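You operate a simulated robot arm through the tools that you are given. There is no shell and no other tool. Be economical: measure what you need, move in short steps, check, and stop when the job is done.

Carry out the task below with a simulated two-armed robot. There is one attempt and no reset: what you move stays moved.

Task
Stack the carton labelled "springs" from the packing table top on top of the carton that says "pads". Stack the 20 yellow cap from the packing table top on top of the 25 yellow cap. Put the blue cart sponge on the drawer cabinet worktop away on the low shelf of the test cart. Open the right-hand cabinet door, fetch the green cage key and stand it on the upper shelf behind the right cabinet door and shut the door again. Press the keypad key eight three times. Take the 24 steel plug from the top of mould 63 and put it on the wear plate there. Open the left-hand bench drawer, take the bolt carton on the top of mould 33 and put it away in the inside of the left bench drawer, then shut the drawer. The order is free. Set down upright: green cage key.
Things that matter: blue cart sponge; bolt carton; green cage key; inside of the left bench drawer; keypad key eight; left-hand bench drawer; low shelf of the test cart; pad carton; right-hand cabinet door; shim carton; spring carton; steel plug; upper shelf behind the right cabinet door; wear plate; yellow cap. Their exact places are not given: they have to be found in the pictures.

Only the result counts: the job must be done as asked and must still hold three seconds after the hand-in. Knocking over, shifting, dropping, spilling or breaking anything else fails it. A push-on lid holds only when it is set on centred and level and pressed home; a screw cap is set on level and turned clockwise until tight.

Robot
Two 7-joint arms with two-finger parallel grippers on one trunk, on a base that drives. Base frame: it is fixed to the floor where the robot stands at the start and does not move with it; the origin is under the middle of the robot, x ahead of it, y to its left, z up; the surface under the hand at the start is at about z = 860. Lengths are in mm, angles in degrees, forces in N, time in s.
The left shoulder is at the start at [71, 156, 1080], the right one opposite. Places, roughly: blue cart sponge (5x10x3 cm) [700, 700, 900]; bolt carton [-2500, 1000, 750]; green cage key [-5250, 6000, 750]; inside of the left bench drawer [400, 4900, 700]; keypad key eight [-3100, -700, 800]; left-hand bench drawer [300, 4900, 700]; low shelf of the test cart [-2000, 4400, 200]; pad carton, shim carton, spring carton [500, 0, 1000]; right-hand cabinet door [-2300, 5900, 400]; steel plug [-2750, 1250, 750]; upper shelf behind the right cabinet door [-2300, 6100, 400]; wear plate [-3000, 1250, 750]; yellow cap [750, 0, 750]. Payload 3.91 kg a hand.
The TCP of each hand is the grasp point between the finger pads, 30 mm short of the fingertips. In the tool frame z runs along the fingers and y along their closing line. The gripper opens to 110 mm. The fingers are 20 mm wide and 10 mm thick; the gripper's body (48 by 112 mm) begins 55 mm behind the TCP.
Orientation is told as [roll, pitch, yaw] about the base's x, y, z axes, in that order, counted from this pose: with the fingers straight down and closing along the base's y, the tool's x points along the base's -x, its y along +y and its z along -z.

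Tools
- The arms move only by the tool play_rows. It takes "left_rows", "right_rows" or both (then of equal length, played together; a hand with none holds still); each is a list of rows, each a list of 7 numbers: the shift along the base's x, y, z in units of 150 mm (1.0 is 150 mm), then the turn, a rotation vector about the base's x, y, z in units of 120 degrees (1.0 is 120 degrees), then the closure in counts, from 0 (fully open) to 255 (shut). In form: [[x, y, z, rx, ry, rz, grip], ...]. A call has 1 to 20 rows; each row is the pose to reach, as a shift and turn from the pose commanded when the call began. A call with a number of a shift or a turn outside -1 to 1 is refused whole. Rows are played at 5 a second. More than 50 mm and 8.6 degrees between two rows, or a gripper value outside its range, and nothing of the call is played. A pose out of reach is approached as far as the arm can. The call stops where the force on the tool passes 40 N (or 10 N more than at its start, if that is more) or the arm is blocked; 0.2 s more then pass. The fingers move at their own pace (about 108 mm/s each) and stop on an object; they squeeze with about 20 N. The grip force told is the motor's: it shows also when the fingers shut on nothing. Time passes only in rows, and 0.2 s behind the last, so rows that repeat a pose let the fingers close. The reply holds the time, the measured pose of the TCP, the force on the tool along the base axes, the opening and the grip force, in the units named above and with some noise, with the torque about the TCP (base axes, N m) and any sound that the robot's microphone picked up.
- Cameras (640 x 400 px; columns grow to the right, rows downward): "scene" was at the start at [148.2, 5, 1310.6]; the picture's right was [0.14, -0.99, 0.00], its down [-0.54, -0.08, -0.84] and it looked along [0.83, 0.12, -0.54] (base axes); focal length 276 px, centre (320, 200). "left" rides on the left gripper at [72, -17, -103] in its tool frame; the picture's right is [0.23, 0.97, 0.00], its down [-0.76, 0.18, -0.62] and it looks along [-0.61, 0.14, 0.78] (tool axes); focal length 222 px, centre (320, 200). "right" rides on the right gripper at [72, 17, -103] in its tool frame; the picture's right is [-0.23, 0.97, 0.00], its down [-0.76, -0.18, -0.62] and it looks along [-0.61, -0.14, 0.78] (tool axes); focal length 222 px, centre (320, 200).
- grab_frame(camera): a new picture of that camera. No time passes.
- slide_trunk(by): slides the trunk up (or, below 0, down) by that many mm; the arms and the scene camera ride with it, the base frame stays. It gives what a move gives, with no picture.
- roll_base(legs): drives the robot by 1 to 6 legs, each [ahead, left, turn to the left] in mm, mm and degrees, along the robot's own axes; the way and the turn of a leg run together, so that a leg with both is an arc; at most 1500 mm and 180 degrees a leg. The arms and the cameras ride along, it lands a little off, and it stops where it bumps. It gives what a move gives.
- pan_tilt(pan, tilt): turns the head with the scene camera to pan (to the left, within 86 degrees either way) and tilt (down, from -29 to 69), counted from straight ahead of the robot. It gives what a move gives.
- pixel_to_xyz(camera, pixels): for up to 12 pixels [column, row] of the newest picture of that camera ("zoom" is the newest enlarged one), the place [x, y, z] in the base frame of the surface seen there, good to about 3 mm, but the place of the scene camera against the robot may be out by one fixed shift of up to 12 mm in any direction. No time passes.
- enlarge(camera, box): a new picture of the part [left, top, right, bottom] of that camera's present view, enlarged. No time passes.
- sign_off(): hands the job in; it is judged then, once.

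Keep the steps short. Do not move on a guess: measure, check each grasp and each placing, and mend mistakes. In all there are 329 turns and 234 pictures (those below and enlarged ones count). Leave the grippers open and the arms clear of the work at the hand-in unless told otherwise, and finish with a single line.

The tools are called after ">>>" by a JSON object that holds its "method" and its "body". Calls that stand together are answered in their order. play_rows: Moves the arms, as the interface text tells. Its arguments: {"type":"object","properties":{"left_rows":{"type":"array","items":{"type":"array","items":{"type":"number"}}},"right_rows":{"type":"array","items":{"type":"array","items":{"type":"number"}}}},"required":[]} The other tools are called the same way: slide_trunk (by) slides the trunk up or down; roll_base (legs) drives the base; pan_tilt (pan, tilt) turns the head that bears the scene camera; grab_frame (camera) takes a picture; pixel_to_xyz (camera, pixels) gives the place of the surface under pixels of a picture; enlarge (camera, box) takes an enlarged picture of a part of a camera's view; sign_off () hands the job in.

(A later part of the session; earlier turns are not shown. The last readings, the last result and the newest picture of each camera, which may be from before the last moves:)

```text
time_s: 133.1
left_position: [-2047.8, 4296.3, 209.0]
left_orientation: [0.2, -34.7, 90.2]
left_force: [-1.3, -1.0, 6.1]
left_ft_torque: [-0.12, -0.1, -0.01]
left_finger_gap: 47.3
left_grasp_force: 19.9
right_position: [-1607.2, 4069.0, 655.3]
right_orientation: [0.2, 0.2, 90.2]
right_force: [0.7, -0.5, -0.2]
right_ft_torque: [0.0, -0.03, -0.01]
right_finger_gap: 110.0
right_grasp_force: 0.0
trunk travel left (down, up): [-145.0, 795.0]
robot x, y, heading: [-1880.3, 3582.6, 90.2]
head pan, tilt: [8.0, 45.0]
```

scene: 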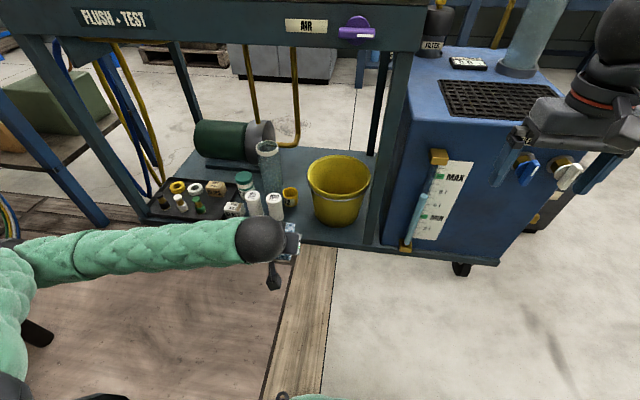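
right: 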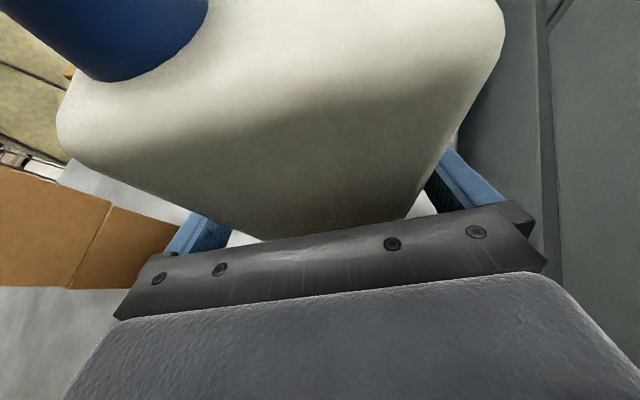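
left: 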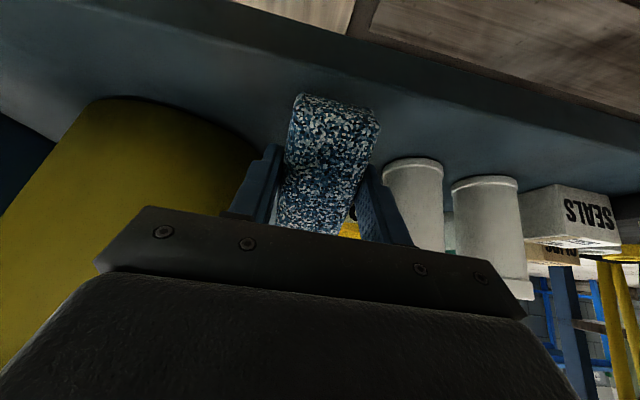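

Near edge touches the shelf. I shift 8 mm deeper, touch down, and open to ~72 mm so the sponge settles flat.

>>> {"method": "play_rows", "body": {"left_rows": [[0, 0, 0.035, 0, 0, 0, 255], [0, 0.055, 0.035, 0, 0, 0, 255], [0, 0.055, 0.0, 0, 0, 0, 255], [0, 0.055, 0.0, 0, 0, 0, 180], [0, 0.055, 0.0, 0, 0, 0, 130], [0, 0.055, 0, 0, 0, 0, 90], [0, 0.055, 0, 0, 0, 0, 90], [0, 0.055, 0, 0, 0, 0, 90]]}}

>>> {"method": "grab_frame", "body": {"camera": "left"}}

```text
time_s: 134.9
left_position: [-2049.6, 4304.7, 208.6]
left_orientation: [0.3, -34.7, 90.2]
left_force: [0.5, -0.6, 1.0]
left_ft_torque: [0.01, 0.01, 0.05]
left_finger_gap: 71.4
left_grasp_force: 0.0
right_position: [-1607.6, 4068.8, 655.8]
right_orientation: [0.2, 0.1, 90.1]
right_force: [0.6, -0.1, 0.5]
right_ft_torque: [-0.02, 0.01, 0.01]
right_finger_gap: 109.8
right_grasp_force: 0.1
trunk travel left (down, up): [-145.0, 795.0]
robot x, y, heading: [-1876.4, 3581.6, 90.4]
head pan, tilt: [8.0, 45.0]
```

```text
149 pictures are left
```

left: 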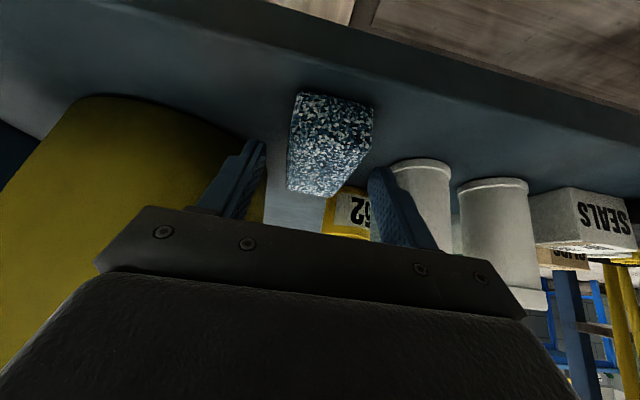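

The sponge lies flat on the shelf. I withdraw back and up, out of the cart.

>>> {"method": "play_rows", "body": {"left_rows": [[0, -0.1, 0.12, 0, 0, 0, 90], [0, -0.25, 0.25, 0, 0, 0, 90], [0, -0.5, 0.35, 0, 0, 0, 90], [0, -0.75, 0.4, 0, 0, 0, 60], [0, -1.0, 0.45, 0, 0, 0, 0]]}}

>>> {"method": "play_rows", "body": {"left_rows": [[0, -0.1, 0.25, -0.06, 0, 0, 0], [0, -0.2, 0.5, -0.12, 0, 0, 0], [-0.1, -0.3, 0.7, -0.18, 0, 0, 0], [-0.2, -0.4, 0.85, -0.24, 0, 0, 0], [-0.4, -0.4, 1.0, -0.29, 0, 0, 0]]}}

>>> {"method": "grab_frame", "body": {"camera": "scene"}}

```text
time_s: 136.1
left_position: [-2047.5, 4153.6, 277.1]
left_orientation: [0.3, -34.7, 90.1]
left_force: [0.1, 0.0, 0.9]
left_ft_torque: [0.0, 0.03, 0.04]
left_finger_gap: 109.9
left_grasp_force: 0.1
right_position: [-1607.7, 4070.0, 655.5]
right_orientation: [0.2, 0.1, 90.1]
right_force: [-0.7, 0.0, 0.4]
right_ft_torque: [0.0, -0.01, 0.0]
right_finger_gap: 110.0
right_grasp_force: 0.1
trunk travel left (down, up): [-145.0, 795.0]
robot x, y, heading: [-1876.5, 3582.1, 89.9]
head pan, tilt: [8.0, 45.0]
```

```text
time_s: 137.3
left_position: [-2107.3, 4093.1, 426.7]
left_orientation: [0.5, 0.3, 90.2]
left_force: [0.0, 0.0, -0.3]
left_ft_torque: [-0.03, 0.0, -0.01]
left_finger_gap: 110.0
left_grasp_force: 0.0
right_position: [-1607.6, 4069.6, 655.3]
right_orientation: [0.2, 0.1, 90.1]
right_force: [-0.5, 0.3, -0.7]
right_ft_torque: [0.0, 0.01, 0.01]
right_finger_gap: 110.2
right_grasp_force: 0.1
trunk travel left (down, up): [-145.0, 795.0]
robot x, y, heading: [-1873.6, 3582.7, 90.2]
head pan, tilt: [8.0, 45.0]
```

```text
148 pictures are left
```

scene: 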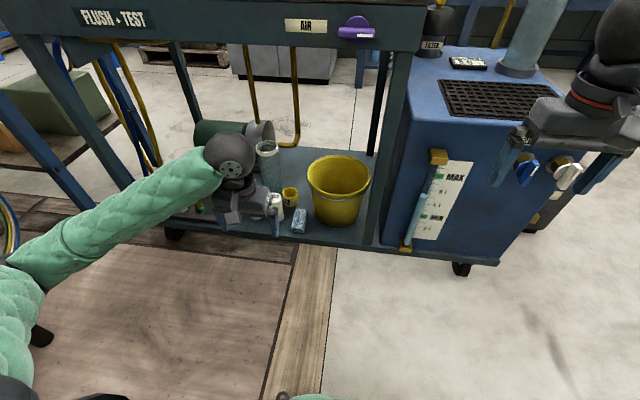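

Sponge done. I raise the trunk and the left hand to travel height.

>>> {"method": "slide_trunk", "body": {"by": 600}}

>>> {"method": "play_rows", "body": {"left_rows": [[0, 0, 0.3, 0, 0, 0, 0], [0, 0, 0.6, 0, 0, 0, 0], [0, 0, 0.9, 0, 0, 0, 0], [0, -0.1, 1.0, 0, 0, 0, 0]]}}

>>> {"method": "roll_base", "body": {"legs": [[-80, -800, 0]]}}

>>> {"method": "pan_tilt", "body": {"pan": 15, "tilt": 25}}

>>> {"method": "grab_frame", "body": {"camera": "scene"}}

```text
refused: 600 is not a number from -400 to 400
```

```text
time_s: 138.3
left_position: [-2107.8, 4078.1, 576.5]
left_orientation: [0.4, 0.2, 90.1]
left_force: [0.2, 0.2, -0.8]
left_ft_torque: [-0.02, 0.0, 0.01]
left_finger_gap: 110.0
left_grasp_force: 0.1
right_position: [-1607.6, 4070.3, 654.7]
right_orientation: [0.2, 0.1, 90.2]
right_force: [0.2, -0.2, 0.3]
right_ft_torque: [0.0, -0.02, -0.01]
right_finger_gap: 110.1
right_grasp_force: 0.0
trunk travel left (down, up): [-145.0, 795.0]
robot x, y, heading: [-1874.2, 3581.4, 90.5]
head pan, tilt: [8.0, 45.0]
```

```text
time_s: 142.7
left_position: [-1297.4, 4001.3, 576.1]
left_orientation: [0.4, 0.1, 89.8]
left_force: [-0.1, 0.2, 0.9]
left_ft_torque: [-0.02, -0.01, 0.01]
left_finger_gap: 109.9
left_grasp_force: 0.0
right_position: [-797.0, 3989.6, 653.6]
right_orientation: [0.2, 0.0, 89.8]
right_force: [-0.8, 0.2, 0.3]
right_ft_torque: [0.02, -0.02, -0.02]
right_finger_gap: 109.8
right_grasp_force: 0.0
trunk travel left (down, up): [-145.0, 795.0]
robot x, y, heading: [-1065.9, 3504.9, 89.9]
head pan, tilt: [8.0, 45.0]
```

```text
time_s: 143.5
left_position: [-1296.9, 4002.6, 575.7]
left_orientation: [0.3, 0.2, 89.8]
left_force: [0.5, 0.1, 0.0]
left_ft_torque: [0.0, -0.03, -0.04]
left_finger_gap: 109.9
left_grasp_force: 0.1
right_position: [-796.0, 3988.6, 654.7]
right_orientation: [0.2, 0.1, 89.8]
right_force: [-0.3, -0.2, 0.0]
right_ft_torque: [-0.02, -0.02, 0.02]
right_finger_gap: 110.1
right_grasp_force: 0.1
trunk travel left (down, up): [-145.0, 795.0]
robot x, y, heading: [-1063.6, 3503.6, 90.0]
head pan, tilt: [15.0, 25.0]
```

```text
147 pictures are left
```

scene: 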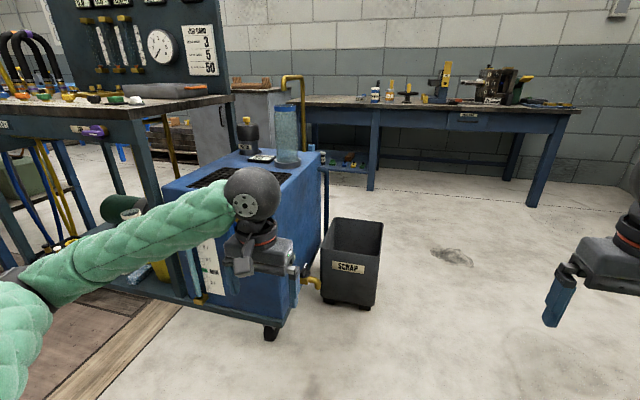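

Trunk travel is limited to 400 per call (my drive happened low, but nothing was touched). I raise it now in two steps.

>>> {"method": "slide_trunk", "body": {"by": 400}}

>>> {"method": "slide_trunk", "body": {"by": 200}}

>>> {"method": "pan_tilt", "body": {"pan": 0, "tilt": 25}}

>>> {"method": "grab_frame", "body": {"camera": "scene"}}

```text
time_s: 147.3
left_position: [-1297.1, 4001.7, 976.9]
left_orientation: [0.4, 0.1, 89.9]
left_force: [-0.2, -0.6, 0.4]
left_ft_torque: [-0.01, -0.01, 0.01]
left_finger_gap: 110.0
left_grasp_force: 0.0
right_position: [-797.0, 3989.5, 1055.9]
right_orientation: [0.3, 0.1, 89.8]
right_force: [0.0, -0.1, -1.0]
right_ft_torque: [0.0, -0.02, -0.01]
right_finger_gap: 109.9
right_grasp_force: 0.0
trunk travel left (down, up): [-545.0, 395.0]
robot x, y, heading: [-1067.7, 3502.8, 89.6]
head pan, tilt: [15.0, 25.0]
```

```text
time_s: 149.5
left_position: [-1297.2, 4001.2, 1175.8]
left_orientation: [0.5, 0.1, 89.8]
left_force: [-1.1, 0.4, 0.9]
left_ft_torque: [0.03, 0.01, 0.0]
left_finger_gap: 109.9
left_grasp_force: 0.0
right_position: [-796.5, 3989.2, 1254.4]
right_orientation: [0.1, 0.1, 89.8]
right_force: [-0.1, -0.2, -0.8]
right_ft_torque: [0.02, -0.01, -0.01]
right_finger_gap: 110.0
right_grasp_force: 0.1
trunk travel left (down, up): [-745.0, 195.0]
robot x, y, heading: [-1066.5, 3503.3, 90.0]
head pan, tilt: [15.0, 25.0]
```

```text
time_s: 150.3
left_position: [-1297.2, 4002.4, 1175.5]
left_orientation: [0.5, 0.1, 89.9]
left_force: [-0.7, -0.5, 0.2]
left_ft_torque: [0.0, 0.01, 0.02]
left_finger_gap: 110.0
left_grasp_force: 0.1
right_position: [-796.0, 3988.4, 1254.7]
right_orientation: [0.1, 0.1, 89.8]
right_force: [0.5, 0.5, -0.5]
right_ft_torque: [-0.03, 0.02, 0.05]
right_finger_gap: 110.2
right_grasp_force: 0.0
trunk travel left (down, up): [-745.0, 195.0]
robot x, y, heading: [-1069.2, 3505.4, 89.9]
head pan, tilt: [0.0, 25.0]
```

```text
146 pictures are left
```

scene: 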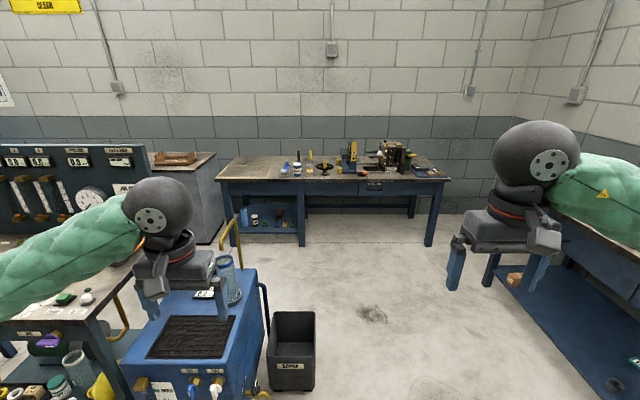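

>>> {"method": "pixel_to_xyz", "body": {"camera": "scene", "pixels": [[310, 330], [310, 385], [630, 290], [500, 270], [560, 350], [440, 190], [225, 190], [190, 170], [215, 185], [210, 215], [120, 150], [590, 225]]}}

```text
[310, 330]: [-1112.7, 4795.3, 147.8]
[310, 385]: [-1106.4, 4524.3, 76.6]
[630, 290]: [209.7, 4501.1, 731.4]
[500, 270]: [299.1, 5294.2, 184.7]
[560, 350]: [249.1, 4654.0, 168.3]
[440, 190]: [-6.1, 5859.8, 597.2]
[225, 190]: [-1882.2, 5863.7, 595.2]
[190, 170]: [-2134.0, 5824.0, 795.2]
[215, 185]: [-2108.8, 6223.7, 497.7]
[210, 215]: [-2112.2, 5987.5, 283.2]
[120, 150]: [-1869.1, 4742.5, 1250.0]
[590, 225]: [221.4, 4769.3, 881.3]
```

I drive through the clear aisle to (-650,5000) and turn to look west along the cabinet.

>>> {"method": "roll_base", "body": {"legs": [[0, -400, 0], [1500, 0, 0], [200, 0, 90]]}}

>>> {"method": "pan_tilt", "body": {"pan": 0, "tilt": 20}}

>>> {"method": "grab_frame", "body": {"camera": "scene"}}

```text
time_s: 163.6
left_position: [-1290.9, 4912.0, 1176.0]
left_orientation: [0.4, 0.0, 178.5]
left_force: [-0.6, 0.0, 0.1]
left_ft_torque: [-0.02, 0.0, -0.02]
left_finger_gap: 110.0
left_grasp_force: 0.2
right_position: [-1266.0, 5412.3, 1255.8]
right_orientation: [0.2, 0.2, 178.5]
right_force: [-0.1, 0.2, -0.6]
right_ft_torque: [-0.03, -0.01, 0.01]
right_finger_gap: 109.9
right_grasp_force: 0.0
trunk travel left (down, up): [-745.0, 195.0]
robot x, y, heading: [-788.4, 5125.0, 178.8]
head pan, tilt: [0.0, 25.0]
```

```text
time_s: 164.2
left_position: [-1289.3, 4910.3, 1176.4]
left_orientation: [0.3, 0.0, 178.5]
left_force: [-0.2, -0.3, 0.0]
left_ft_torque: [-0.01, -0.01, -0.01]
left_finger_gap: 109.7
left_grasp_force: 0.0
right_position: [-1266.0, 5411.5, 1254.5]
right_orientation: [0.2, 0.1, 178.5]
right_force: [-0.2, -0.5, -0.8]
right_ft_torque: [-0.02, 0.0, 0.03]
right_finger_gap: 109.7
right_grasp_force: 0.1
trunk travel left (down, up): [-745.0, 195.0]
robot x, y, heading: [-788.4, 5131.5, 178.8]
head pan, tilt: [0.0, 20.0]
```

```text
145 pictures are left
```

scene: 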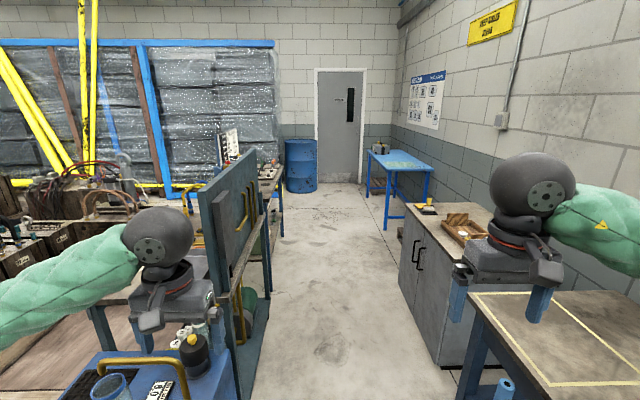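

>>> {"method": "enlarge", "body": {"camera": "scene", "box": [350, 130, 450, 210]}}

>>> {"method": "pixel_to_xyz", "body": {"camera": "scene", "pixels": [[400, 165], [385, 155], [390, 225], [413, 250], [415, 235], [440, 260], [425, 205], [440, 350], [260, 220], [275, 300], [330, 250], [370, 180]]}}

```text
5.00 times, centred on (400, 170) of scene
```

zoom: 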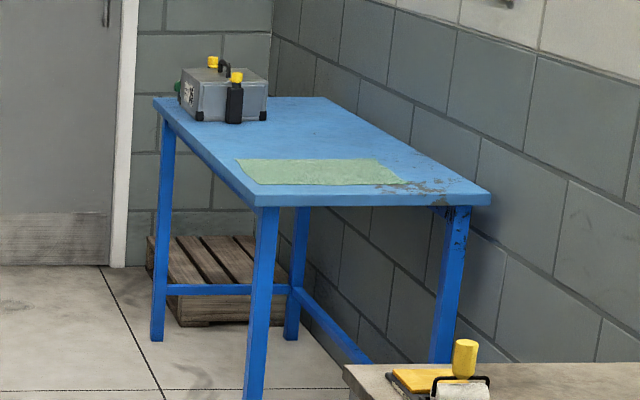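

```text
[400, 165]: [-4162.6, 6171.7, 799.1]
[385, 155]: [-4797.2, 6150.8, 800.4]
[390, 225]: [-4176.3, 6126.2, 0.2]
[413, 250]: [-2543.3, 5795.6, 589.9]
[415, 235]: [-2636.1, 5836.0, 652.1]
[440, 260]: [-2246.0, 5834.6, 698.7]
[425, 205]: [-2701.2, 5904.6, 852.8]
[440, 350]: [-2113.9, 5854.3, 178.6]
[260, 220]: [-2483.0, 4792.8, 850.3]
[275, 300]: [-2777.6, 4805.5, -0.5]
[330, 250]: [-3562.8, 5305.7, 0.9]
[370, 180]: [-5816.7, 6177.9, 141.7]
```

The key should be on/near the blue table at the far end (grey box with yellow knobs). I raise the trunk to clear the cart panel and drive west.

>>> {"method": "slide_trunk", "body": {"by": 190}}

>>> {"method": "roll_base", "body": {"legs": [[0, 170, 0]]}}

```text
time_s: 166.3
left_position: [-1288.8, 4911.4, 1366.5]
left_orientation: [0.4, 0.1, 178.4]
left_force: [1.1, -0.1, -0.2]
left_ft_torque: [-0.02, 0.03, -0.01]
left_finger_gap: 109.9
left_grasp_force: 0.1
right_position: [-1266.8, 5411.4, 1445.8]
right_orientation: [0.2, 0.0, 178.5]
right_force: [0.0, 0.0, 0.8]
right_ft_torque: [-0.05, 0.02, 0.0]
right_finger_gap: 109.9
right_grasp_force: 0.0
trunk travel left (down, up): [-935.0, 5.0]
robot x, y, heading: [-786.6, 5131.5, 178.7]
head pan, tilt: [0.0, 20.0]
```

```text
time_s: 167.8
left_position: [-1294.1, 4744.2, 1365.6]
left_orientation: [0.5, 0.1, 178.5]
left_force: [-0.2, 0.0, 0.6]
left_ft_torque: [-0.04, 0.0, 0.0]
left_finger_gap: 110.0
left_grasp_force: 0.1
right_position: [-1270.6, 5244.0, 1443.8]
right_orientation: [0.3, 0.1, 178.5]
right_force: [0.2, 0.8, -0.5]
right_ft_torque: [-0.01, 0.0, 0.01]
right_finger_gap: 109.6
right_grasp_force: 0.0
trunk travel left (down, up): [-935.0, 5.0]
robot x, y, heading: [-786.0, 4958.1, 178.7]
head pan, tilt: [0.0, 20.0]
```

Wrong side (left is -y here). I correct: 330 mm right, then ahead.

>>> {"method": "roll_base", "body": {"legs": [[0, -330, 0], [1500, 0, 0], [1400, 0, 0]]}}

>>> {"method": "pan_tilt", "body": {"pan": -15, "tilt": 30}}

>>> {"method": "grab_frame", "body": {"camera": "scene"}}

```text
time_s: 183.5
left_position: [-4176.1, 5143.9, 1365.8]
left_orientation: [0.4, 0.1, 178.6]
left_force: [1.0, 0.0, 0.4]
left_ft_torque: [-0.01, 0.03, -0.02]
left_finger_gap: 109.9
left_grasp_force: 0.0
right_position: [-4152.8, 5644.2, 1444.2]
right_orientation: [0.1, 0.1, 178.6]
right_force: [0.7, -0.1, 0.0]
right_ft_torque: [0.01, 0.02, 0.0]
right_finger_gap: 109.9
right_grasp_force: 0.1
trunk travel left (down, up): [-935.0, 5.0]
robot x, y, heading: [-3676.6, 5360.3, 178.4]
head pan, tilt: [0.0, 20.0]
```

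```text
time_s: 184.3
left_position: [-4176.3, 5144.5, 1365.1]
left_orientation: [0.4, 0.3, 178.6]
left_force: [0.5, -0.7, -0.1]
left_ft_torque: [0.0, 0.02, 0.03]
left_finger_gap: 110.0
left_grasp_force: 0.0
right_position: [-4153.8, 5645.1, 1444.4]
right_orientation: [0.2, 0.1, 178.5]
right_force: [0.1, 0.2, -0.9]
right_ft_torque: [0.0, -0.03, -0.03]
right_finger_gap: 110.2
right_grasp_force: 0.1
trunk travel left (down, up): [-935.0, 5.0]
robot x, y, heading: [-3672.4, 5361.0, 178.6]
head pan, tilt: [-15.0, 30.0]
```

```text
143 pictures are left
```

scene: 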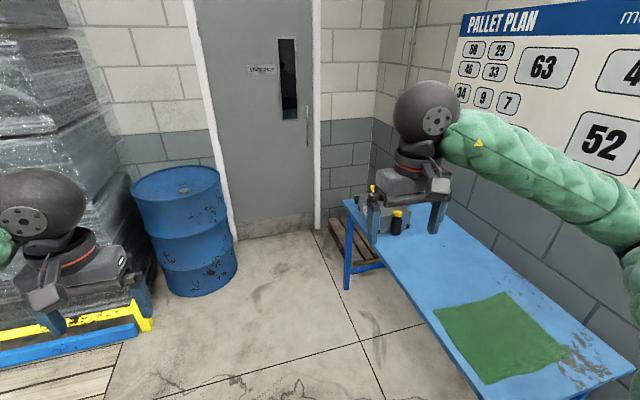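

>>> {"method": "pixel_to_xyz", "body": {"camera": "scene", "pixels": [[215, 270], [230, 215], [375, 215], [410, 225], [350, 200], [375, 240], [300, 220], [440, 310]]}}

>>> {"method": "enlarge", "body": {"camera": "scene", "box": [330, 160, 450, 250]}}

```text
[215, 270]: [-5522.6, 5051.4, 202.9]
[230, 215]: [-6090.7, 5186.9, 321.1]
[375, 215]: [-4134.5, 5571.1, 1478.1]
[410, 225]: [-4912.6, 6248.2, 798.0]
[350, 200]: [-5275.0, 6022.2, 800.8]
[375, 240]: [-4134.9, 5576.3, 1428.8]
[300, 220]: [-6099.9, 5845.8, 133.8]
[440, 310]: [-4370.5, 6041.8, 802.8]
```

```text
4.44 times, centred on (390, 205) of scene
```

zoom: 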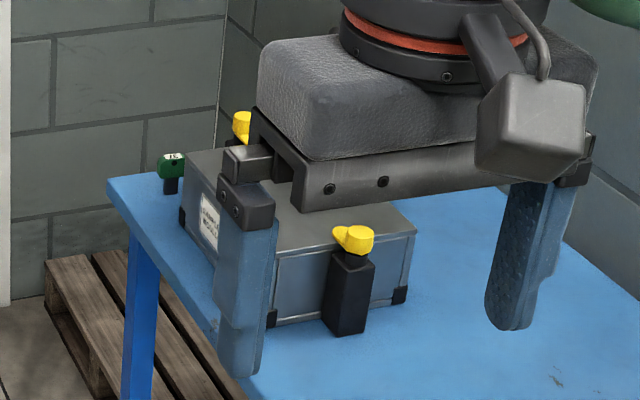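

The green cage key stands at the table's far left corner (zoom 170,170), about (-5250,6000). I drive to (-5030,5390) and turn to face the table.

>>> {"method": "roll_base", "body": {"legs": [[1350, 0, 0], [0, 0, -88.5]]}}

>>> {"method": "pan_tilt", "body": {"pan": 10, "tilt": 45}}

>>> {"method": "grab_frame", "body": {"camera": "scene"}}

```text
time_s: 194.8
left_position: [-5274.7, 5880.7, 1365.4]
left_orientation: [0.4, 0.1, 91.0]
left_force: [0.9, 1.0, -0.8]
left_ft_torque: [-0.01, -0.01, 0.01]
left_finger_gap: 110.0
left_grasp_force: 0.2
right_position: [-4772.8, 5878.6, 1444.4]
right_orientation: [0.3, 0.1, 91.0]
right_force: [0.5, 0.4, -0.9]
right_ft_torque: [0.0, 0.01, -0.01]
right_finger_gap: 110.1
right_grasp_force: 0.1
trunk travel left (down, up): [-935.0, 5.0]
robot x, y, heading: [-5037.0, 5386.4, 91.3]
head pan, tilt: [-15.0, 30.0]
```

```text
time_s: 195.7
left_position: [-5273.8, 5879.9, 1366.3]
left_orientation: [0.4, 0.0, 91.0]
left_force: [-0.6, 0.4, 0.6]
left_ft_torque: [-0.01, -0.01, 0.0]
left_finger_gap: 110.1
left_grasp_force: 0.2
right_position: [-4773.7, 5878.0, 1444.0]
right_orientation: [0.2, 0.0, 91.0]
right_force: [-0.8, -0.9, 0.6]
right_ft_torque: [-0.01, 0.02, 0.01]
right_finger_gap: 109.7
right_grasp_force: 0.0
trunk travel left (down, up): [-935.0, 5.0]
robot x, y, heading: [-5031.8, 5388.6, 91.2]
head pan, tilt: [10.0, 45.0]
```

```text
141 pictures are left
```

scene: 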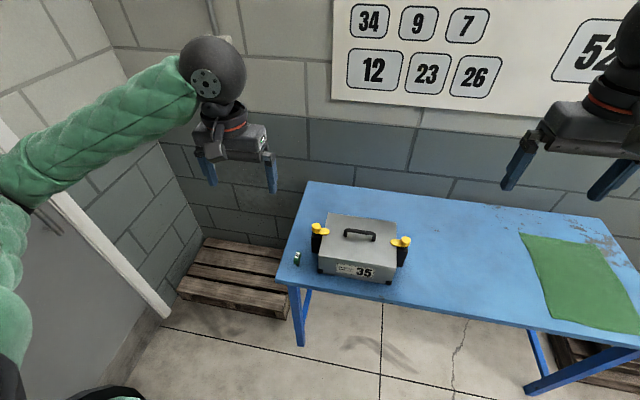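

>>> {"method": "enlarge", "body": {"camera": "scene", "box": [270, 210, 350, 290]}}

>>> {"method": "pixel_to_xyz", "body": {"camera": "zoom", "pixels": [[214, 225], [217, 215], [212, 255], [200, 275], [340, 95], [345, 130], [340, 250], [250, 280], [140, 300]]}}

```text
5.00 times, centred on (310, 250) of scene
```

zoom: 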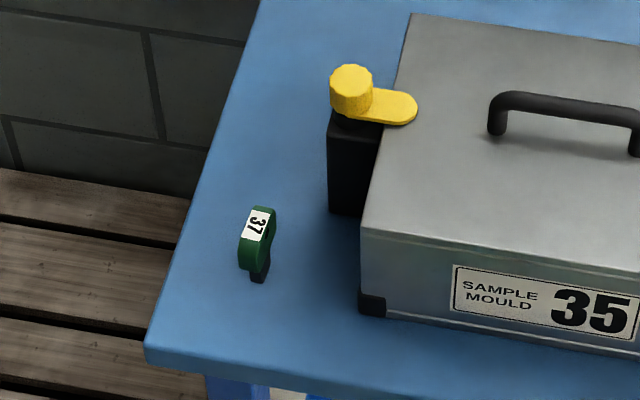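

```text
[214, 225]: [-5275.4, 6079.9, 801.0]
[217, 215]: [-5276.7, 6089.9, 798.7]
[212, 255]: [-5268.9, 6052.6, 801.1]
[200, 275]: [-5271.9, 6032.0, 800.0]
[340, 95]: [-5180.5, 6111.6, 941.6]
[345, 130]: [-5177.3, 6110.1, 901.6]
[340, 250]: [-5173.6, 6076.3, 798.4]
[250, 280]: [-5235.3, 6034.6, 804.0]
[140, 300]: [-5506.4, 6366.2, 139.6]
```

I lower the trunk 340 mm and look with the left hand camera.

>>> {"method": "slide_trunk", "body": {"by": -340}}

>>> {"method": "grab_frame", "body": {"camera": "left"}}

```text
time_s: 199.1
left_position: [-5273.2, 5879.9, 1026.0]
left_orientation: [0.4, 0.1, 90.8]
left_force: [0.5, -0.1, 0.6]
left_ft_torque: [0.02, 0.02, 0.0]
left_finger_gap: 110.0
left_grasp_force: 0.1
right_position: [-4773.7, 5877.5, 1106.3]
right_orientation: [0.2, 0.2, 91.0]
right_force: [-0.3, 0.2, 1.0]
right_ft_torque: [0.0, 0.03, 0.01]
right_finger_gap: 110.2
right_grasp_force: 0.0
trunk travel left (down, up): [-595.0, 345.0]
robot x, y, heading: [-5035.6, 5385.4, 91.0]
head pan, tilt: [10.0, 45.0]
```

```text
139 pictures are left
```

left: 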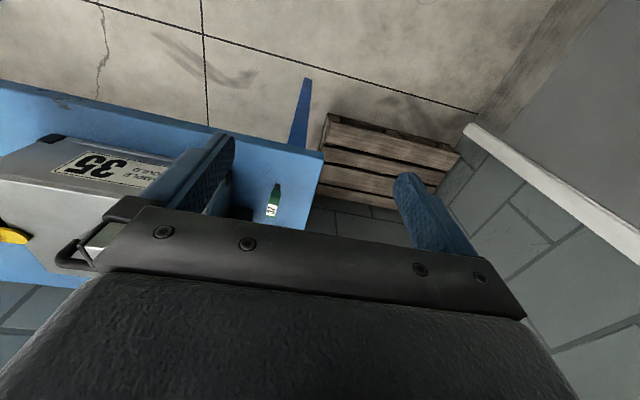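

>>> {"method": "enlarge", "body": {"camera": "left", "box": [245, 170, 305, 220]}}

>>> {"method": "pixel_to_xyz", "body": {"camera": "zoom", "pixels": [[310, 240], [320, 200], [340, 150], [335, 120], [280, 320], [275, 240], [355, 215], [240, 100]]}}

```text
8.00 times, centred on (275, 195) of left
```

zoom: 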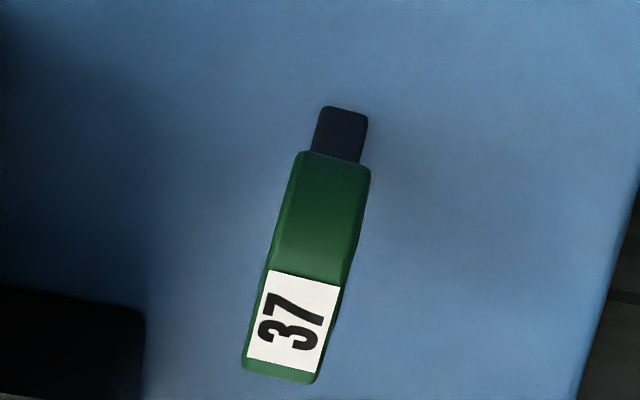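

```text
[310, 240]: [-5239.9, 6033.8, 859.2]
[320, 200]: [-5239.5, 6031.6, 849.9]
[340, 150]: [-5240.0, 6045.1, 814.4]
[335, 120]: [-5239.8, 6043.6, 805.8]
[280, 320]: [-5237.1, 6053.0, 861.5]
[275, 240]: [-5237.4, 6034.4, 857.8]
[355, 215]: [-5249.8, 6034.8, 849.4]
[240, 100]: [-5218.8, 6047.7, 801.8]
```

>>> {"method": "pixel_to_xyz", "body": {"camera": "zoom", "pixels": [[335, 290], [316, 368], [272, 275], [250, 352], [262, 372], [300, 155], [367, 172], [325, 160], [322, 110], [362, 118]]}}

```text
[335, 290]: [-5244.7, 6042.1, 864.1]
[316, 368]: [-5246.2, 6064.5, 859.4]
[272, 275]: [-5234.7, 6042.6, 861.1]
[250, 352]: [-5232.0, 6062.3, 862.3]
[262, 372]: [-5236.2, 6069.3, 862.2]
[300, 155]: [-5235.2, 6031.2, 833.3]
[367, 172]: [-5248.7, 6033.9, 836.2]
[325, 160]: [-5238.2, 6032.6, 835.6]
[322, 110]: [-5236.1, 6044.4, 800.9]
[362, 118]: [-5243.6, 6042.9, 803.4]
```

>>> {"method": "pixel_to_xyz", "body": {"camera": "zoom", "pixels": [[130, 340], [60, 300], [60, 360], [140, 300], [10, 290], [590, 395]]}}

>>> {"method": "pixel_to_xyz", "body": {"camera": "left", "pixels": [[300, 150], [322, 160], [250, 140], [100, 150], [60, 140]]}}

```text
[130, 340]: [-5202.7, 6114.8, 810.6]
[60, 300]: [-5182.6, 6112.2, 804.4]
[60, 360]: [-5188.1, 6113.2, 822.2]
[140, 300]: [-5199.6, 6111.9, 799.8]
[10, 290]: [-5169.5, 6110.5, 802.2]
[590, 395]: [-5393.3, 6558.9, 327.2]
```

```text
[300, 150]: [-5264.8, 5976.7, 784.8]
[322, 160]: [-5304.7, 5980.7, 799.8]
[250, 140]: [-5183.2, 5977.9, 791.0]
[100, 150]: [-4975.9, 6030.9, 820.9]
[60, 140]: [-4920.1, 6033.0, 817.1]
```

The key: 14 mm thick in x, y 6031–6070, z 800–862, centred (-5240,6050). I lean the left hand 45° forward, half-open, at a pre-grasp point.

>>> {"method": "play_rows", "body": {"left_rows": [[0.04, 0.1, -0.1, 0.0625, 0, 0, 116], [0.08, 0.2, -0.2, 0.125, 0, 0, 116], [0.12, 0.3, -0.35, 0.1875, 0, 0, 116], [0.16, 0.4, -0.5, 0.25, 0, 0, 116], [0.2, 0.5, -0.65, 0.3125, 0, 0, 116], [0.22, 0.6, -0.75, 0.375, 0, 0, 116], [0.22, 0.65, -0.75, 0.375, 0, 0, 116], [0.22, 0.65, -0.75, 0.375, 0, 0, 116]]}}

>>> {"method": "grab_frame", "body": {"camera": "left"}}

>>> {"method": "enlarge", "body": {"camera": "scene", "box": [240, 130, 420, 280]}}

```text
time_s: 200.8
left_position: [-5240.9, 5977.5, 912.4]
left_orientation: [-0.6, -45.0, 91.5]
left_force: [-0.2, 1.1, 0.1]
left_ft_torque: [0.04, 0.0, 0.01]
left_finger_gap: 60.0
left_grasp_force: 0.1
right_position: [-4773.7, 5877.7, 1104.8]
right_orientation: [0.2, 0.2, 91.0]
right_force: [0.2, -0.1, 0.3]
right_ft_torque: [0.01, 0.02, 0.0]
right_finger_gap: 110.0
right_grasp_force: 0.0
trunk travel left (down, up): [-595.0, 345.0]
robot x, y, heading: [-5033.0, 5387.9, 91.3]
head pan, tilt: [10.0, 45.0]
```

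```text
137 pictures are left
```

left: 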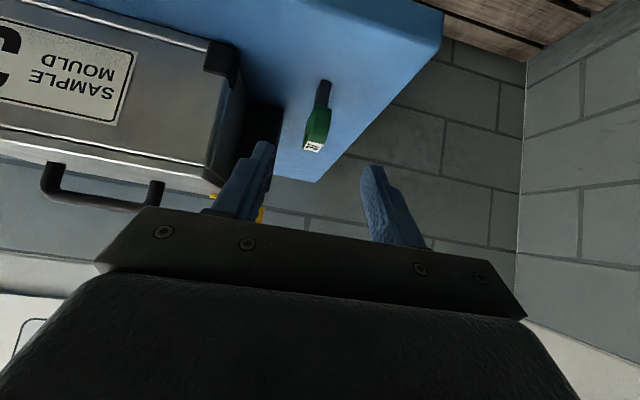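

```text
2.67 times, centred on (330, 205) of scene
```

zoom: 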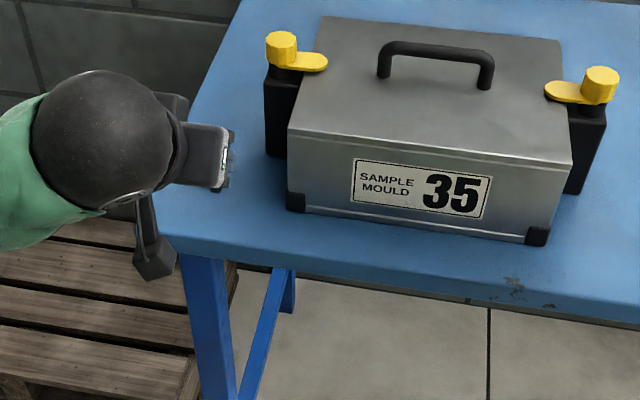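

>>> {"method": "enlarge", "body": {"camera": "left", "box": [270, 70, 370, 170]}}

>>> {"method": "pixel_to_xyz", "body": {"camera": "left", "pixels": [[322, 90], [320, 115], [313, 147], [306, 140], [331, 120], [325, 105], [220, 70], [215, 170]]}}

```text
4.00 times, centred on (320, 120) of left
```

zoom: 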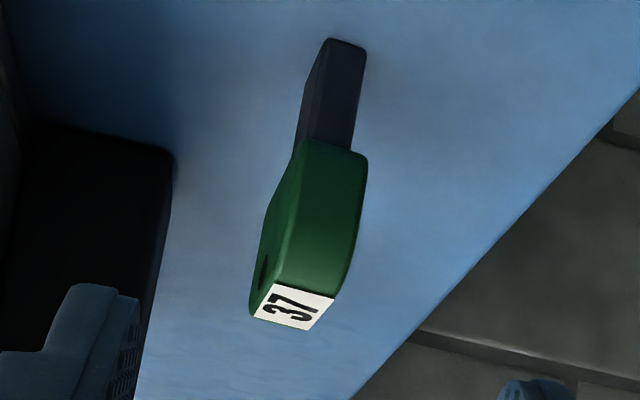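

```text
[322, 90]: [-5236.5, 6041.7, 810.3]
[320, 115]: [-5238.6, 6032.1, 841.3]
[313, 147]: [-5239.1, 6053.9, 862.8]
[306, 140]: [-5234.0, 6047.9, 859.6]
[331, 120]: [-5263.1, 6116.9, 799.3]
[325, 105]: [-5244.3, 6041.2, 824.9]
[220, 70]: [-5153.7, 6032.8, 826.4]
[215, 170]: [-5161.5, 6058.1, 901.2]
```

I advance along the 45° line to (-5240,6048,846) and close.

>>> {"method": "play_rows", "body": {"left_rows": [[0.005, 0.16, -0.15, 0, 0, 0, 116], [0.005, 0.32, -0.3, 0, 0, 0, 116], [0.005, 0.47, -0.44, 0, 0, 0, 116], [0.005, 0.47, -0.44, 0, 0, 0, 116], [0.005, 0.47, -0.44, 0, 0, 0, 180], [0.005, 0.47, -0.44, 0, 0, 0, 220], [0.005, 0.47, -0.44, 0, 0, 0, 255], [0.005, 0.47, -0.44, 0, 0, 0, 255], [0.005, 0.47, -0.44, 0, 0, 0, 255]]}}

>>> {"method": "grab_frame", "body": {"camera": "left"}}

```text
time_s: 202.8
left_position: [-5240.3, 6048.3, 847.9]
left_orientation: [-0.5, -44.9, 91.2]
left_force: [0.0, 0.2, 0.1]
left_ft_torque: [0.01, -0.01, -0.03]
left_finger_gap: 15.7
left_grasp_force: 19.9
right_position: [-4772.9, 5878.1, 1104.4]
right_orientation: [0.1, 0.1, 90.9]
right_force: [-0.3, -0.9, -0.3]
right_ft_torque: [0.02, -0.01, 0.03]
right_finger_gap: 110.1
right_grasp_force: 0.1
trunk travel left (down, up): [-595.0, 345.0]
robot x, y, heading: [-5032.8, 5386.7, 91.1]
head pan, tilt: [10.0, 45.0]
```

```text
134 pictures are left
```

left: 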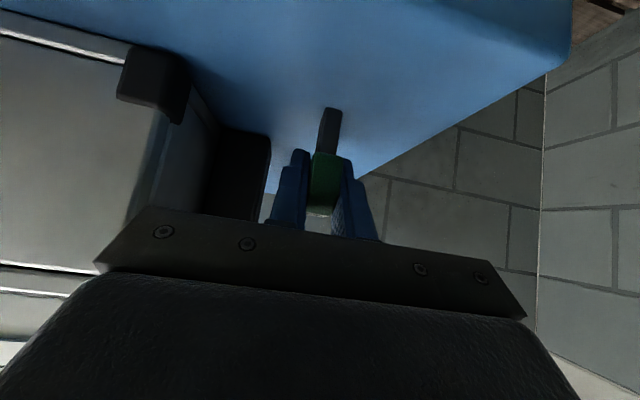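

Key gripped (15.7). I lift straight up, then retract.

>>> {"method": "play_rows", "body": {"left_rows": [[0, 0, 0.1, 0, 0, 0, 255], [0, 0, 0.3, 0, 0, 0, 255], [0, 0, 0.6, 0, 0, 0, 255], [0, -0.1, 0.9, 0, 0, 0, 255], [0, -0.4, 1.0, 0, 0, 0, 255], [0, -0.7, 1.0, 0, 0, 0, 255], [0, -1.0, 1.0, 0, 0, 0, 255]]}}

>>> {"method": "grab_frame", "body": {"camera": "left"}}

>>> {"method": "slide_trunk", "body": {"by": 335}}

```text
time_s: 204.4
left_position: [-5230.9, 5977.8, 997.6]
left_orientation: [-0.6, -44.9, 91.3]
left_force: [0.1, 0.5, -0.2]
left_ft_torque: [-0.01, 0.02, 0.01]
left_finger_gap: 15.5
left_grasp_force: 19.9
left hand out of reach, approached as far as the arm can: row 6, 7
right_position: [-4772.4, 5877.4, 1104.0]
right_orientation: [0.2, 0.1, 91.0]
right_force: [0.3, -0.4, 1.1]
right_ft_torque: [0.0, 0.01, 0.0]
right_finger_gap: 110.0
right_grasp_force: 0.0
trunk travel left (down, up): [-595.0, 345.0]
robot x, y, heading: [-5033.3, 5386.0, 91.2]
head pan, tilt: [10.0, 45.0]
```

```text
133 pictures are left
```

left: 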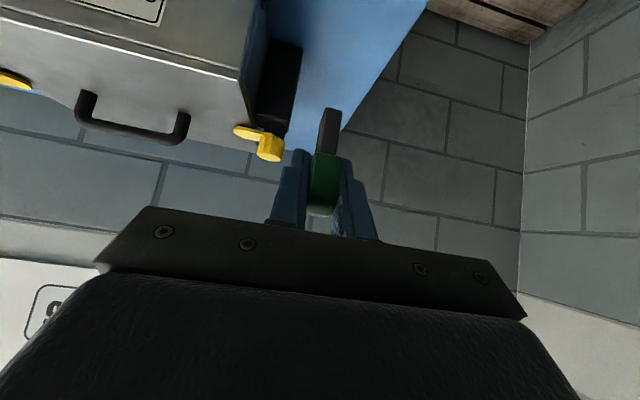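

```text
time_s: 207.7
left_position: [-5231.3, 5980.0, 1332.4]
left_orientation: [-0.6, -44.8, 91.3]
left_force: [0.6, 0.9, -0.4]
left_ft_torque: [0.04, 0.01, 0.02]
left_finger_gap: 15.6
left_grasp_force: 20.0
right_position: [-4771.6, 5878.3, 1440.0]
right_orientation: [0.2, 0.1, 90.9]
right_force: [-0.2, 0.4, 0.1]
right_ft_torque: [-0.03, 0.01, 0.0]
right_finger_gap: 109.8
right_grasp_force: 0.0
trunk travel left (down, up): [-930.0, 10.0]
robot x, y, heading: [-5038.7, 5386.2, 91.0]
head pan, tilt: [10.0, 45.0]
```

The key is held. I strafe along the corridor to the cabinet front.

>>> {"method": "roll_base", "body": {"legs": [[-100, -1200, 0], [-60, -1250, -1.0]]}}

>>> {"method": "pan_tilt", "body": {"pan": 0, "tilt": 50}}

>>> {"method": "grab_frame", "body": {"camera": "scene"}}

```text
time_s: 219.7
left_position: [-2761.3, 5839.6, 1331.7]
left_orientation: [-0.6, -44.8, 89.3]
left_force: [-0.2, -0.3, -0.6]
left_ft_torque: [0.03, -0.02, 0.01]
left_finger_gap: 15.8
left_grasp_force: 20.5
right_position: [-2306.5, 5722.4, 1439.9]
right_orientation: [0.2, 0.2, 88.9]
right_force: [0.5, -0.4, -0.6]
right_ft_torque: [0.0, -0.02, 0.02]
right_finger_gap: 109.9
right_grasp_force: 0.1
trunk travel left (down, up): [-930.0, 10.0]
robot x, y, heading: [-2589.8, 5241.4, 89.0]
head pan, tilt: [10.0, 45.0]
```

```text
time_s: 220.5
left_position: [-2761.7, 5838.9, 1332.0]
left_orientation: [-0.6, -44.8, 89.3]
left_force: [0.6, -0.5, -0.4]
left_ft_torque: [0.02, -0.02, 0.04]
left_finger_gap: 15.5
left_grasp_force: 19.6
right_position: [-2306.4, 5723.3, 1439.3]
right_orientation: [0.2, 0.1, 88.9]
right_force: [0.7, 0.5, -0.2]
right_ft_torque: [0.04, 0.05, -0.01]
right_finger_gap: 110.0
right_grasp_force: 0.1
trunk travel left (down, up): [-930.0, 10.0]
robot x, y, heading: [-2586.9, 5241.3, 89.2]
head pan, tilt: [0.0, 50.0]
```

```text
132 pictures are left
```

scene: 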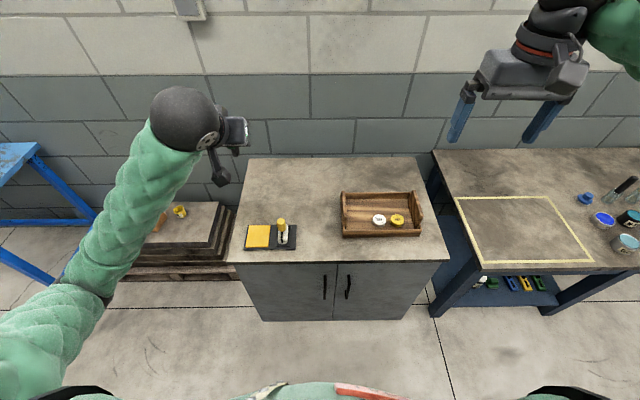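

>>> {"method": "enlarge", "body": {"camera": "scene", "box": [230, 240, 450, 330]}}

>>> {"method": "pixel_to_xyz", "body": {"camera": "scene", "pixels": [[348, 276], [347, 298], [349, 287], [325, 287], [336, 266], [336, 318], [425, 265], [405, 318], [240, 266], [265, 318], [370, 280], [380, 310]]}}

```text
2.91 times, centred on (340, 285) of scene
```

zoom: 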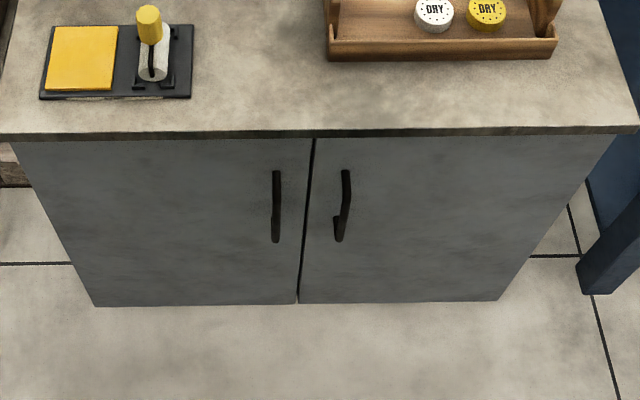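

```text
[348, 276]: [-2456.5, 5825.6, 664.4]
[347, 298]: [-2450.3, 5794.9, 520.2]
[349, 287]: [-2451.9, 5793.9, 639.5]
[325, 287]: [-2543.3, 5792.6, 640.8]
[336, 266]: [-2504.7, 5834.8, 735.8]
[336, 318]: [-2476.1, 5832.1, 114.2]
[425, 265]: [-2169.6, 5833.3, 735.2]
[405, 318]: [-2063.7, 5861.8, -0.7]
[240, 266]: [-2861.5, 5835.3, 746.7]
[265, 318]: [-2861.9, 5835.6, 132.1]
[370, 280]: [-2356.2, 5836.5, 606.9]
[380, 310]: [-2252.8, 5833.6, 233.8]
```

Right door spans x -2500…-2105; its handle is a vertical bar near (-2455,5790), z 520–680. Before lowering the trunk I tuck the left hand (with key) back.

>>> {"method": "play_rows", "body": {"left_rows": [[0, -0.05, 0, -0.0625, 0, 0, 255], [0, -0.15, 0, -0.125, 0, 0, 255], [0, -0.3, 0, -0.1875, 0, 0, 255], [0, -0.5, 0, -0.25, 0, 0, 255], [0, -0.7, 0, -0.3125, 0, 0, 255], [0, -0.85, 0, -0.375, 0, 0, 255], [0, -0.85, 0, -0.375, 0, 0, 255]]}}

>>> {"method": "play_rows", "body": {"right_rows": [[-0.1, -0.1, 0, 0.0625, 0, 0, 0], [-0.2, -0.2, 0, 0.125, 0, 0, 0], [-0.3, -0.3, 0, 0.1875, 0, 0, 0], [-0.4, -0.3, 0, 0.25, 0, 0, 0], [-0.5, -0.3, 0, 0.3125, 0, 0, 0], [-0.6, -0.3, 0, 0.375, 0, 0, 0], [-0.7, -0.3, 0, 0.4375, 0, 0, 0], [-0.8, -0.3, 0, 0.5, 0, 0, 0]]}}

```text
time_s: 222.1
left_position: [-2762.4, 5712.9, 1331.7]
left_orientation: [-1.1, 0.2, 89.6]
left_force: [0.0, -0.3, -0.8]
left_ft_torque: [0.01, -0.02, 0.0]
left_finger_gap: 15.5
left_grasp_force: 20.0
right_position: [-2307.7, 5722.4, 1439.6]
right_orientation: [0.2, 0.1, 88.9]
right_force: [0.6, 1.3, -0.8]
right_ft_torque: [0.0, 0.0, 0.0]
right_finger_gap: 109.7
right_grasp_force: 0.1
trunk travel left (down, up): [-930.0, 10.0]
robot x, y, heading: [-2585.1, 5241.1, 89.0]
head pan, tilt: [0.0, 50.0]
```

```text
time_s: 223.9
left_position: [-2762.7, 5714.1, 1332.5]
left_orientation: [-1.2, 0.1, 89.4]
left_force: [-0.2, -1.2, -1.1]
left_ft_torque: [-0.02, -0.03, 0.01]
left_finger_gap: 15.5
left_grasp_force: 20.4
right_position: [-2495.1, 5823.7, 1493.5]
right_orientation: [1.9, -59.8, 88.0]
right_force: [-0.3, -0.5, -1.1]
right_ft_torque: [-0.01, -0.04, 0.0]
right_finger_gap: 110.2
right_grasp_force: 0.1
right hand out of reach, approached as far as the arm can: row 2, 3, 4, 5, 6, 7, 8
trunk travel left (down, up): [-930.0, 10.0]
robot x, y, heading: [-2583.0, 5239.0, 89.1]
head pan, tilt: [0.0, 50.0]
```

Too close for that hand tilt. I back the base up 110 mm, reduce the right hand's tilt to 30°, and retract it before lowering.

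>>> {"method": "roll_base", "body": {"legs": [[-110, 0, 0]]}}

>>> {"method": "play_rows", "body": {"right_rows": [[0, 0, 0, -0.0625, 0, 0, 0], [0, 0, 0, -0.125, 0, 0, 0], [0, 0, 0, -0.1875, 0, 0, 0], [0, 0, 0, -0.25, 0, 0, 0], [0, 0, 0, -0.25, 0, 0, 0]]}}

```text
time_s: 225.1
left_position: [-2765.2, 5602.6, 1331.8]
left_orientation: [-1.1, 0.2, 89.6]
left_force: [-0.4, 0.0, -0.8]
left_ft_torque: [0.02, -0.01, -0.01]
left_finger_gap: 15.6
left_grasp_force: 19.8
right_position: [-2496.6, 5713.7, 1492.9]
right_orientation: [1.9, -59.9, 88.1]
right_force: [0.8, -0.1, -0.2]
right_ft_torque: [-0.02, 0.03, -0.01]
right_finger_gap: 110.1
right_grasp_force: 0.0
trunk travel left (down, up): [-930.0, 10.0]
robot x, y, heading: [-2591.5, 5131.6, 89.2]
head pan, tilt: [0.0, 50.0]
```

```text
time_s: 226.2
left_position: [-2764.7, 5603.3, 1332.0]
left_orientation: [-1.1, 0.2, 89.5]
left_force: [-1.1, 0.0, -0.5]
left_ft_torque: [0.01, 0.0, 0.02]
left_finger_gap: 15.7
left_grasp_force: 19.6
right_position: [-2496.5, 5713.5, 1493.7]
right_orientation: [0.8, -29.8, 88.8]
right_force: [-1.1, 0.5, -0.3]
right_ft_torque: [-0.01, 0.01, -0.02]
right_finger_gap: 109.9
right_grasp_force: 0.0
trunk travel left (down, up): [-930.0, 10.0]
robot x, y, heading: [-2589.0, 5133.7, 89.0]
head pan, tilt: [0.0, 50.0]
```

>>> {"method": "slide_trunk", "body": {"by": -400}}

>>> {"method": "slide_trunk", "body": {"by": -250}}

>>> {"method": "grab_frame", "body": {"camera": "right"}}

>>> {"method": "grab_frame", "body": {"camera": "scene"}}

```text
time_s: 230.1
left_position: [-2765.4, 5602.7, 932.0]
left_orientation: [-1.1, 0.2, 89.7]
left_force: [-0.3, -0.1, -0.7]
left_ft_torque: [0.0, -0.03, 0.0]
left_finger_gap: 15.8
left_grasp_force: 20.0
right_position: [-2495.7, 5713.0, 1093.1]
right_orientation: [0.8, -29.8, 88.9]
right_force: [-0.7, 0.9, 0.3]
right_ft_torque: [0.01, 0.03, 0.04]
right_finger_gap: 110.2
right_grasp_force: 0.1
trunk travel left (down, up): [-530.0, 410.0]
robot x, y, heading: [-2586.6, 5130.8, 89.0]
head pan, tilt: [0.0, 50.0]
```

```text
time_s: 232.7
left_position: [-2764.7, 5601.5, 681.4]
left_orientation: [-1.1, 0.2, 89.7]
left_force: [0.3, 0.2, -0.2]
left_ft_torque: [0.01, 0.01, -0.07]
left_finger_gap: 15.6
left_grasp_force: 20.2
right_position: [-2495.6, 5712.8, 841.2]
right_orientation: [0.9, -29.9, 88.8]
right_force: [0.1, -0.1, -0.4]
right_ft_torque: [0.01, 0.01, 0.02]
right_finger_gap: 110.1
right_grasp_force: 0.0
trunk travel left (down, up): [-280.0, 660.0]
robot x, y, heading: [-2589.3, 5132.7, 88.9]
head pan, tilt: [0.0, 50.0]
```

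```text
130 pictures are left
```

right: 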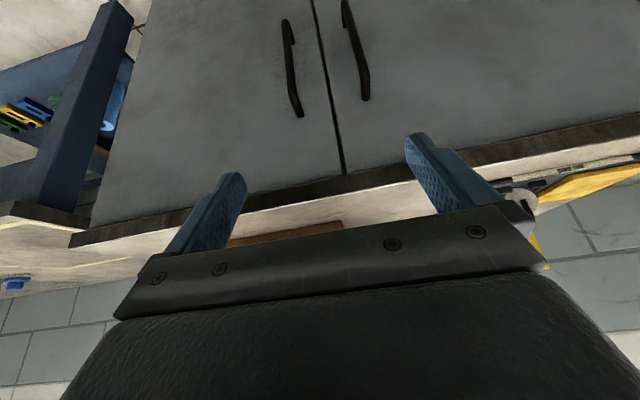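

```text
129 pictures are left
```

scene: 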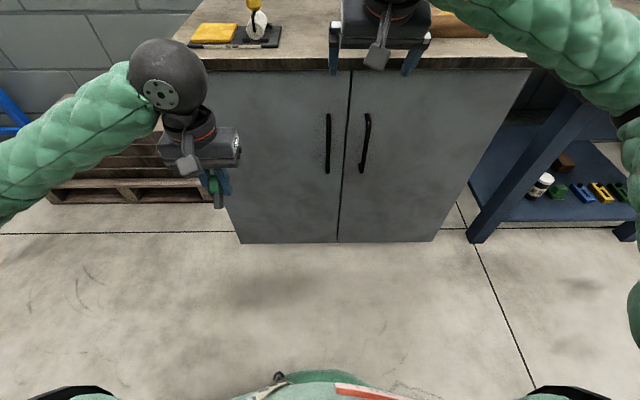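

>>> {"method": "pixel_to_xyz", "body": {"camera": "right", "pixels": [[287, 30], [289, 60], [293, 90], [300, 113], [320, 60], [335, 130], [260, 100], [110, 200], [340, 175], [240, 195]]}}

```text
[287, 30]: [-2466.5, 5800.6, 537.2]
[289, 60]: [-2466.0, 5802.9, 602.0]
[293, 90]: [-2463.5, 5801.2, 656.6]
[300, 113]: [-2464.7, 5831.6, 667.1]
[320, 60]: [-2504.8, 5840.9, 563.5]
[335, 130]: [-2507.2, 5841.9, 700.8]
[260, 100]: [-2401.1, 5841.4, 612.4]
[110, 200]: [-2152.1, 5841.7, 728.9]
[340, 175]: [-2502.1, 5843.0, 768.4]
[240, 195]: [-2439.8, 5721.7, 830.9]
```

Handle: x=-2465, y≈5802, z 520–670; door face 5841. I lower the right hand in front of it, then advance with the fingers 60 mm apart.

>>> {"method": "play_rows", "body": {"right_rows": [[0.1, 0, -0.25, 0, 0, 0, 116], [0.2, 0, -0.5, 0, 0, 0, 116], [0.203, 0, -0.75, 0, 0, 0, 116], [0.203, 0, -1.0, 0, 0, 0, 116]]}}

>>> {"method": "play_rows", "body": {"right_rows": [[0, 0, -0.22, 0, 0, 0, 116], [0, 0, -0.44, 0, 0, 0, 116], [0, 0.2, -0.44, 0, 0, 0, 116], [0, 0.4, -0.44, 0, 0, 0, 116], [0, 0.5, -0.44, 0, 0, 0, 116], [0, 0.5, -0.44, 0, 0, 0, 116]]}}

>>> {"method": "grab_frame", "body": {"camera": "right"}}

```text
time_s: 233.7
left_position: [-2763.4, 5602.2, 683.5]
left_orientation: [-1.1, 0.2, 89.6]
left_force: [-0.2, -0.1, -0.3]
left_ft_torque: [0.03, -0.04, -0.01]
left_finger_gap: 15.6
left_grasp_force: 20.4
right_position: [-2464.2, 5711.4, 690.8]
right_orientation: [0.9, -29.8, 88.7]
right_force: [-0.6, 0.3, 0.0]
right_ft_torque: [0.03, 0.06, 0.01]
right_finger_gap: 60.3
right_grasp_force: 0.1
trunk travel left (down, up): [-280.0, 660.0]
robot x, y, heading: [-2589.5, 5129.6, 89.4]
head pan, tilt: [0.0, 50.0]
```

```text
time_s: 235.1
left_position: [-2764.2, 5601.9, 681.9]
left_orientation: [-1.2, 0.2, 89.6]
left_force: [0.5, 0.2, -1.1]
left_ft_torque: [-0.02, 0.03, 0.0]
left_finger_gap: 15.2
left_grasp_force: 20.0
right_position: [-2464.4, 5787.9, 627.2]
right_orientation: [0.8, -29.9, 88.8]
right_force: [-0.5, -0.9, -0.1]
right_ft_torque: [-0.01, 0.02, -0.01]
right_finger_gap: 59.9
right_grasp_force: 0.0
trunk travel left (down, up): [-280.0, 660.0]
robot x, y, heading: [-2587.5, 5132.4, 89.1]
head pan, tilt: [0.0, 50.0]
```

```text
128 pictures are left
```

right: 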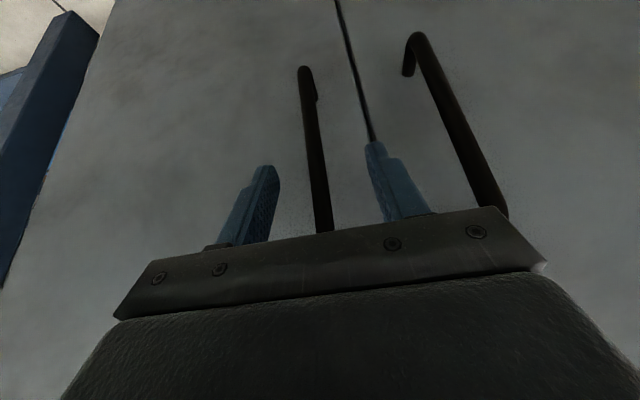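

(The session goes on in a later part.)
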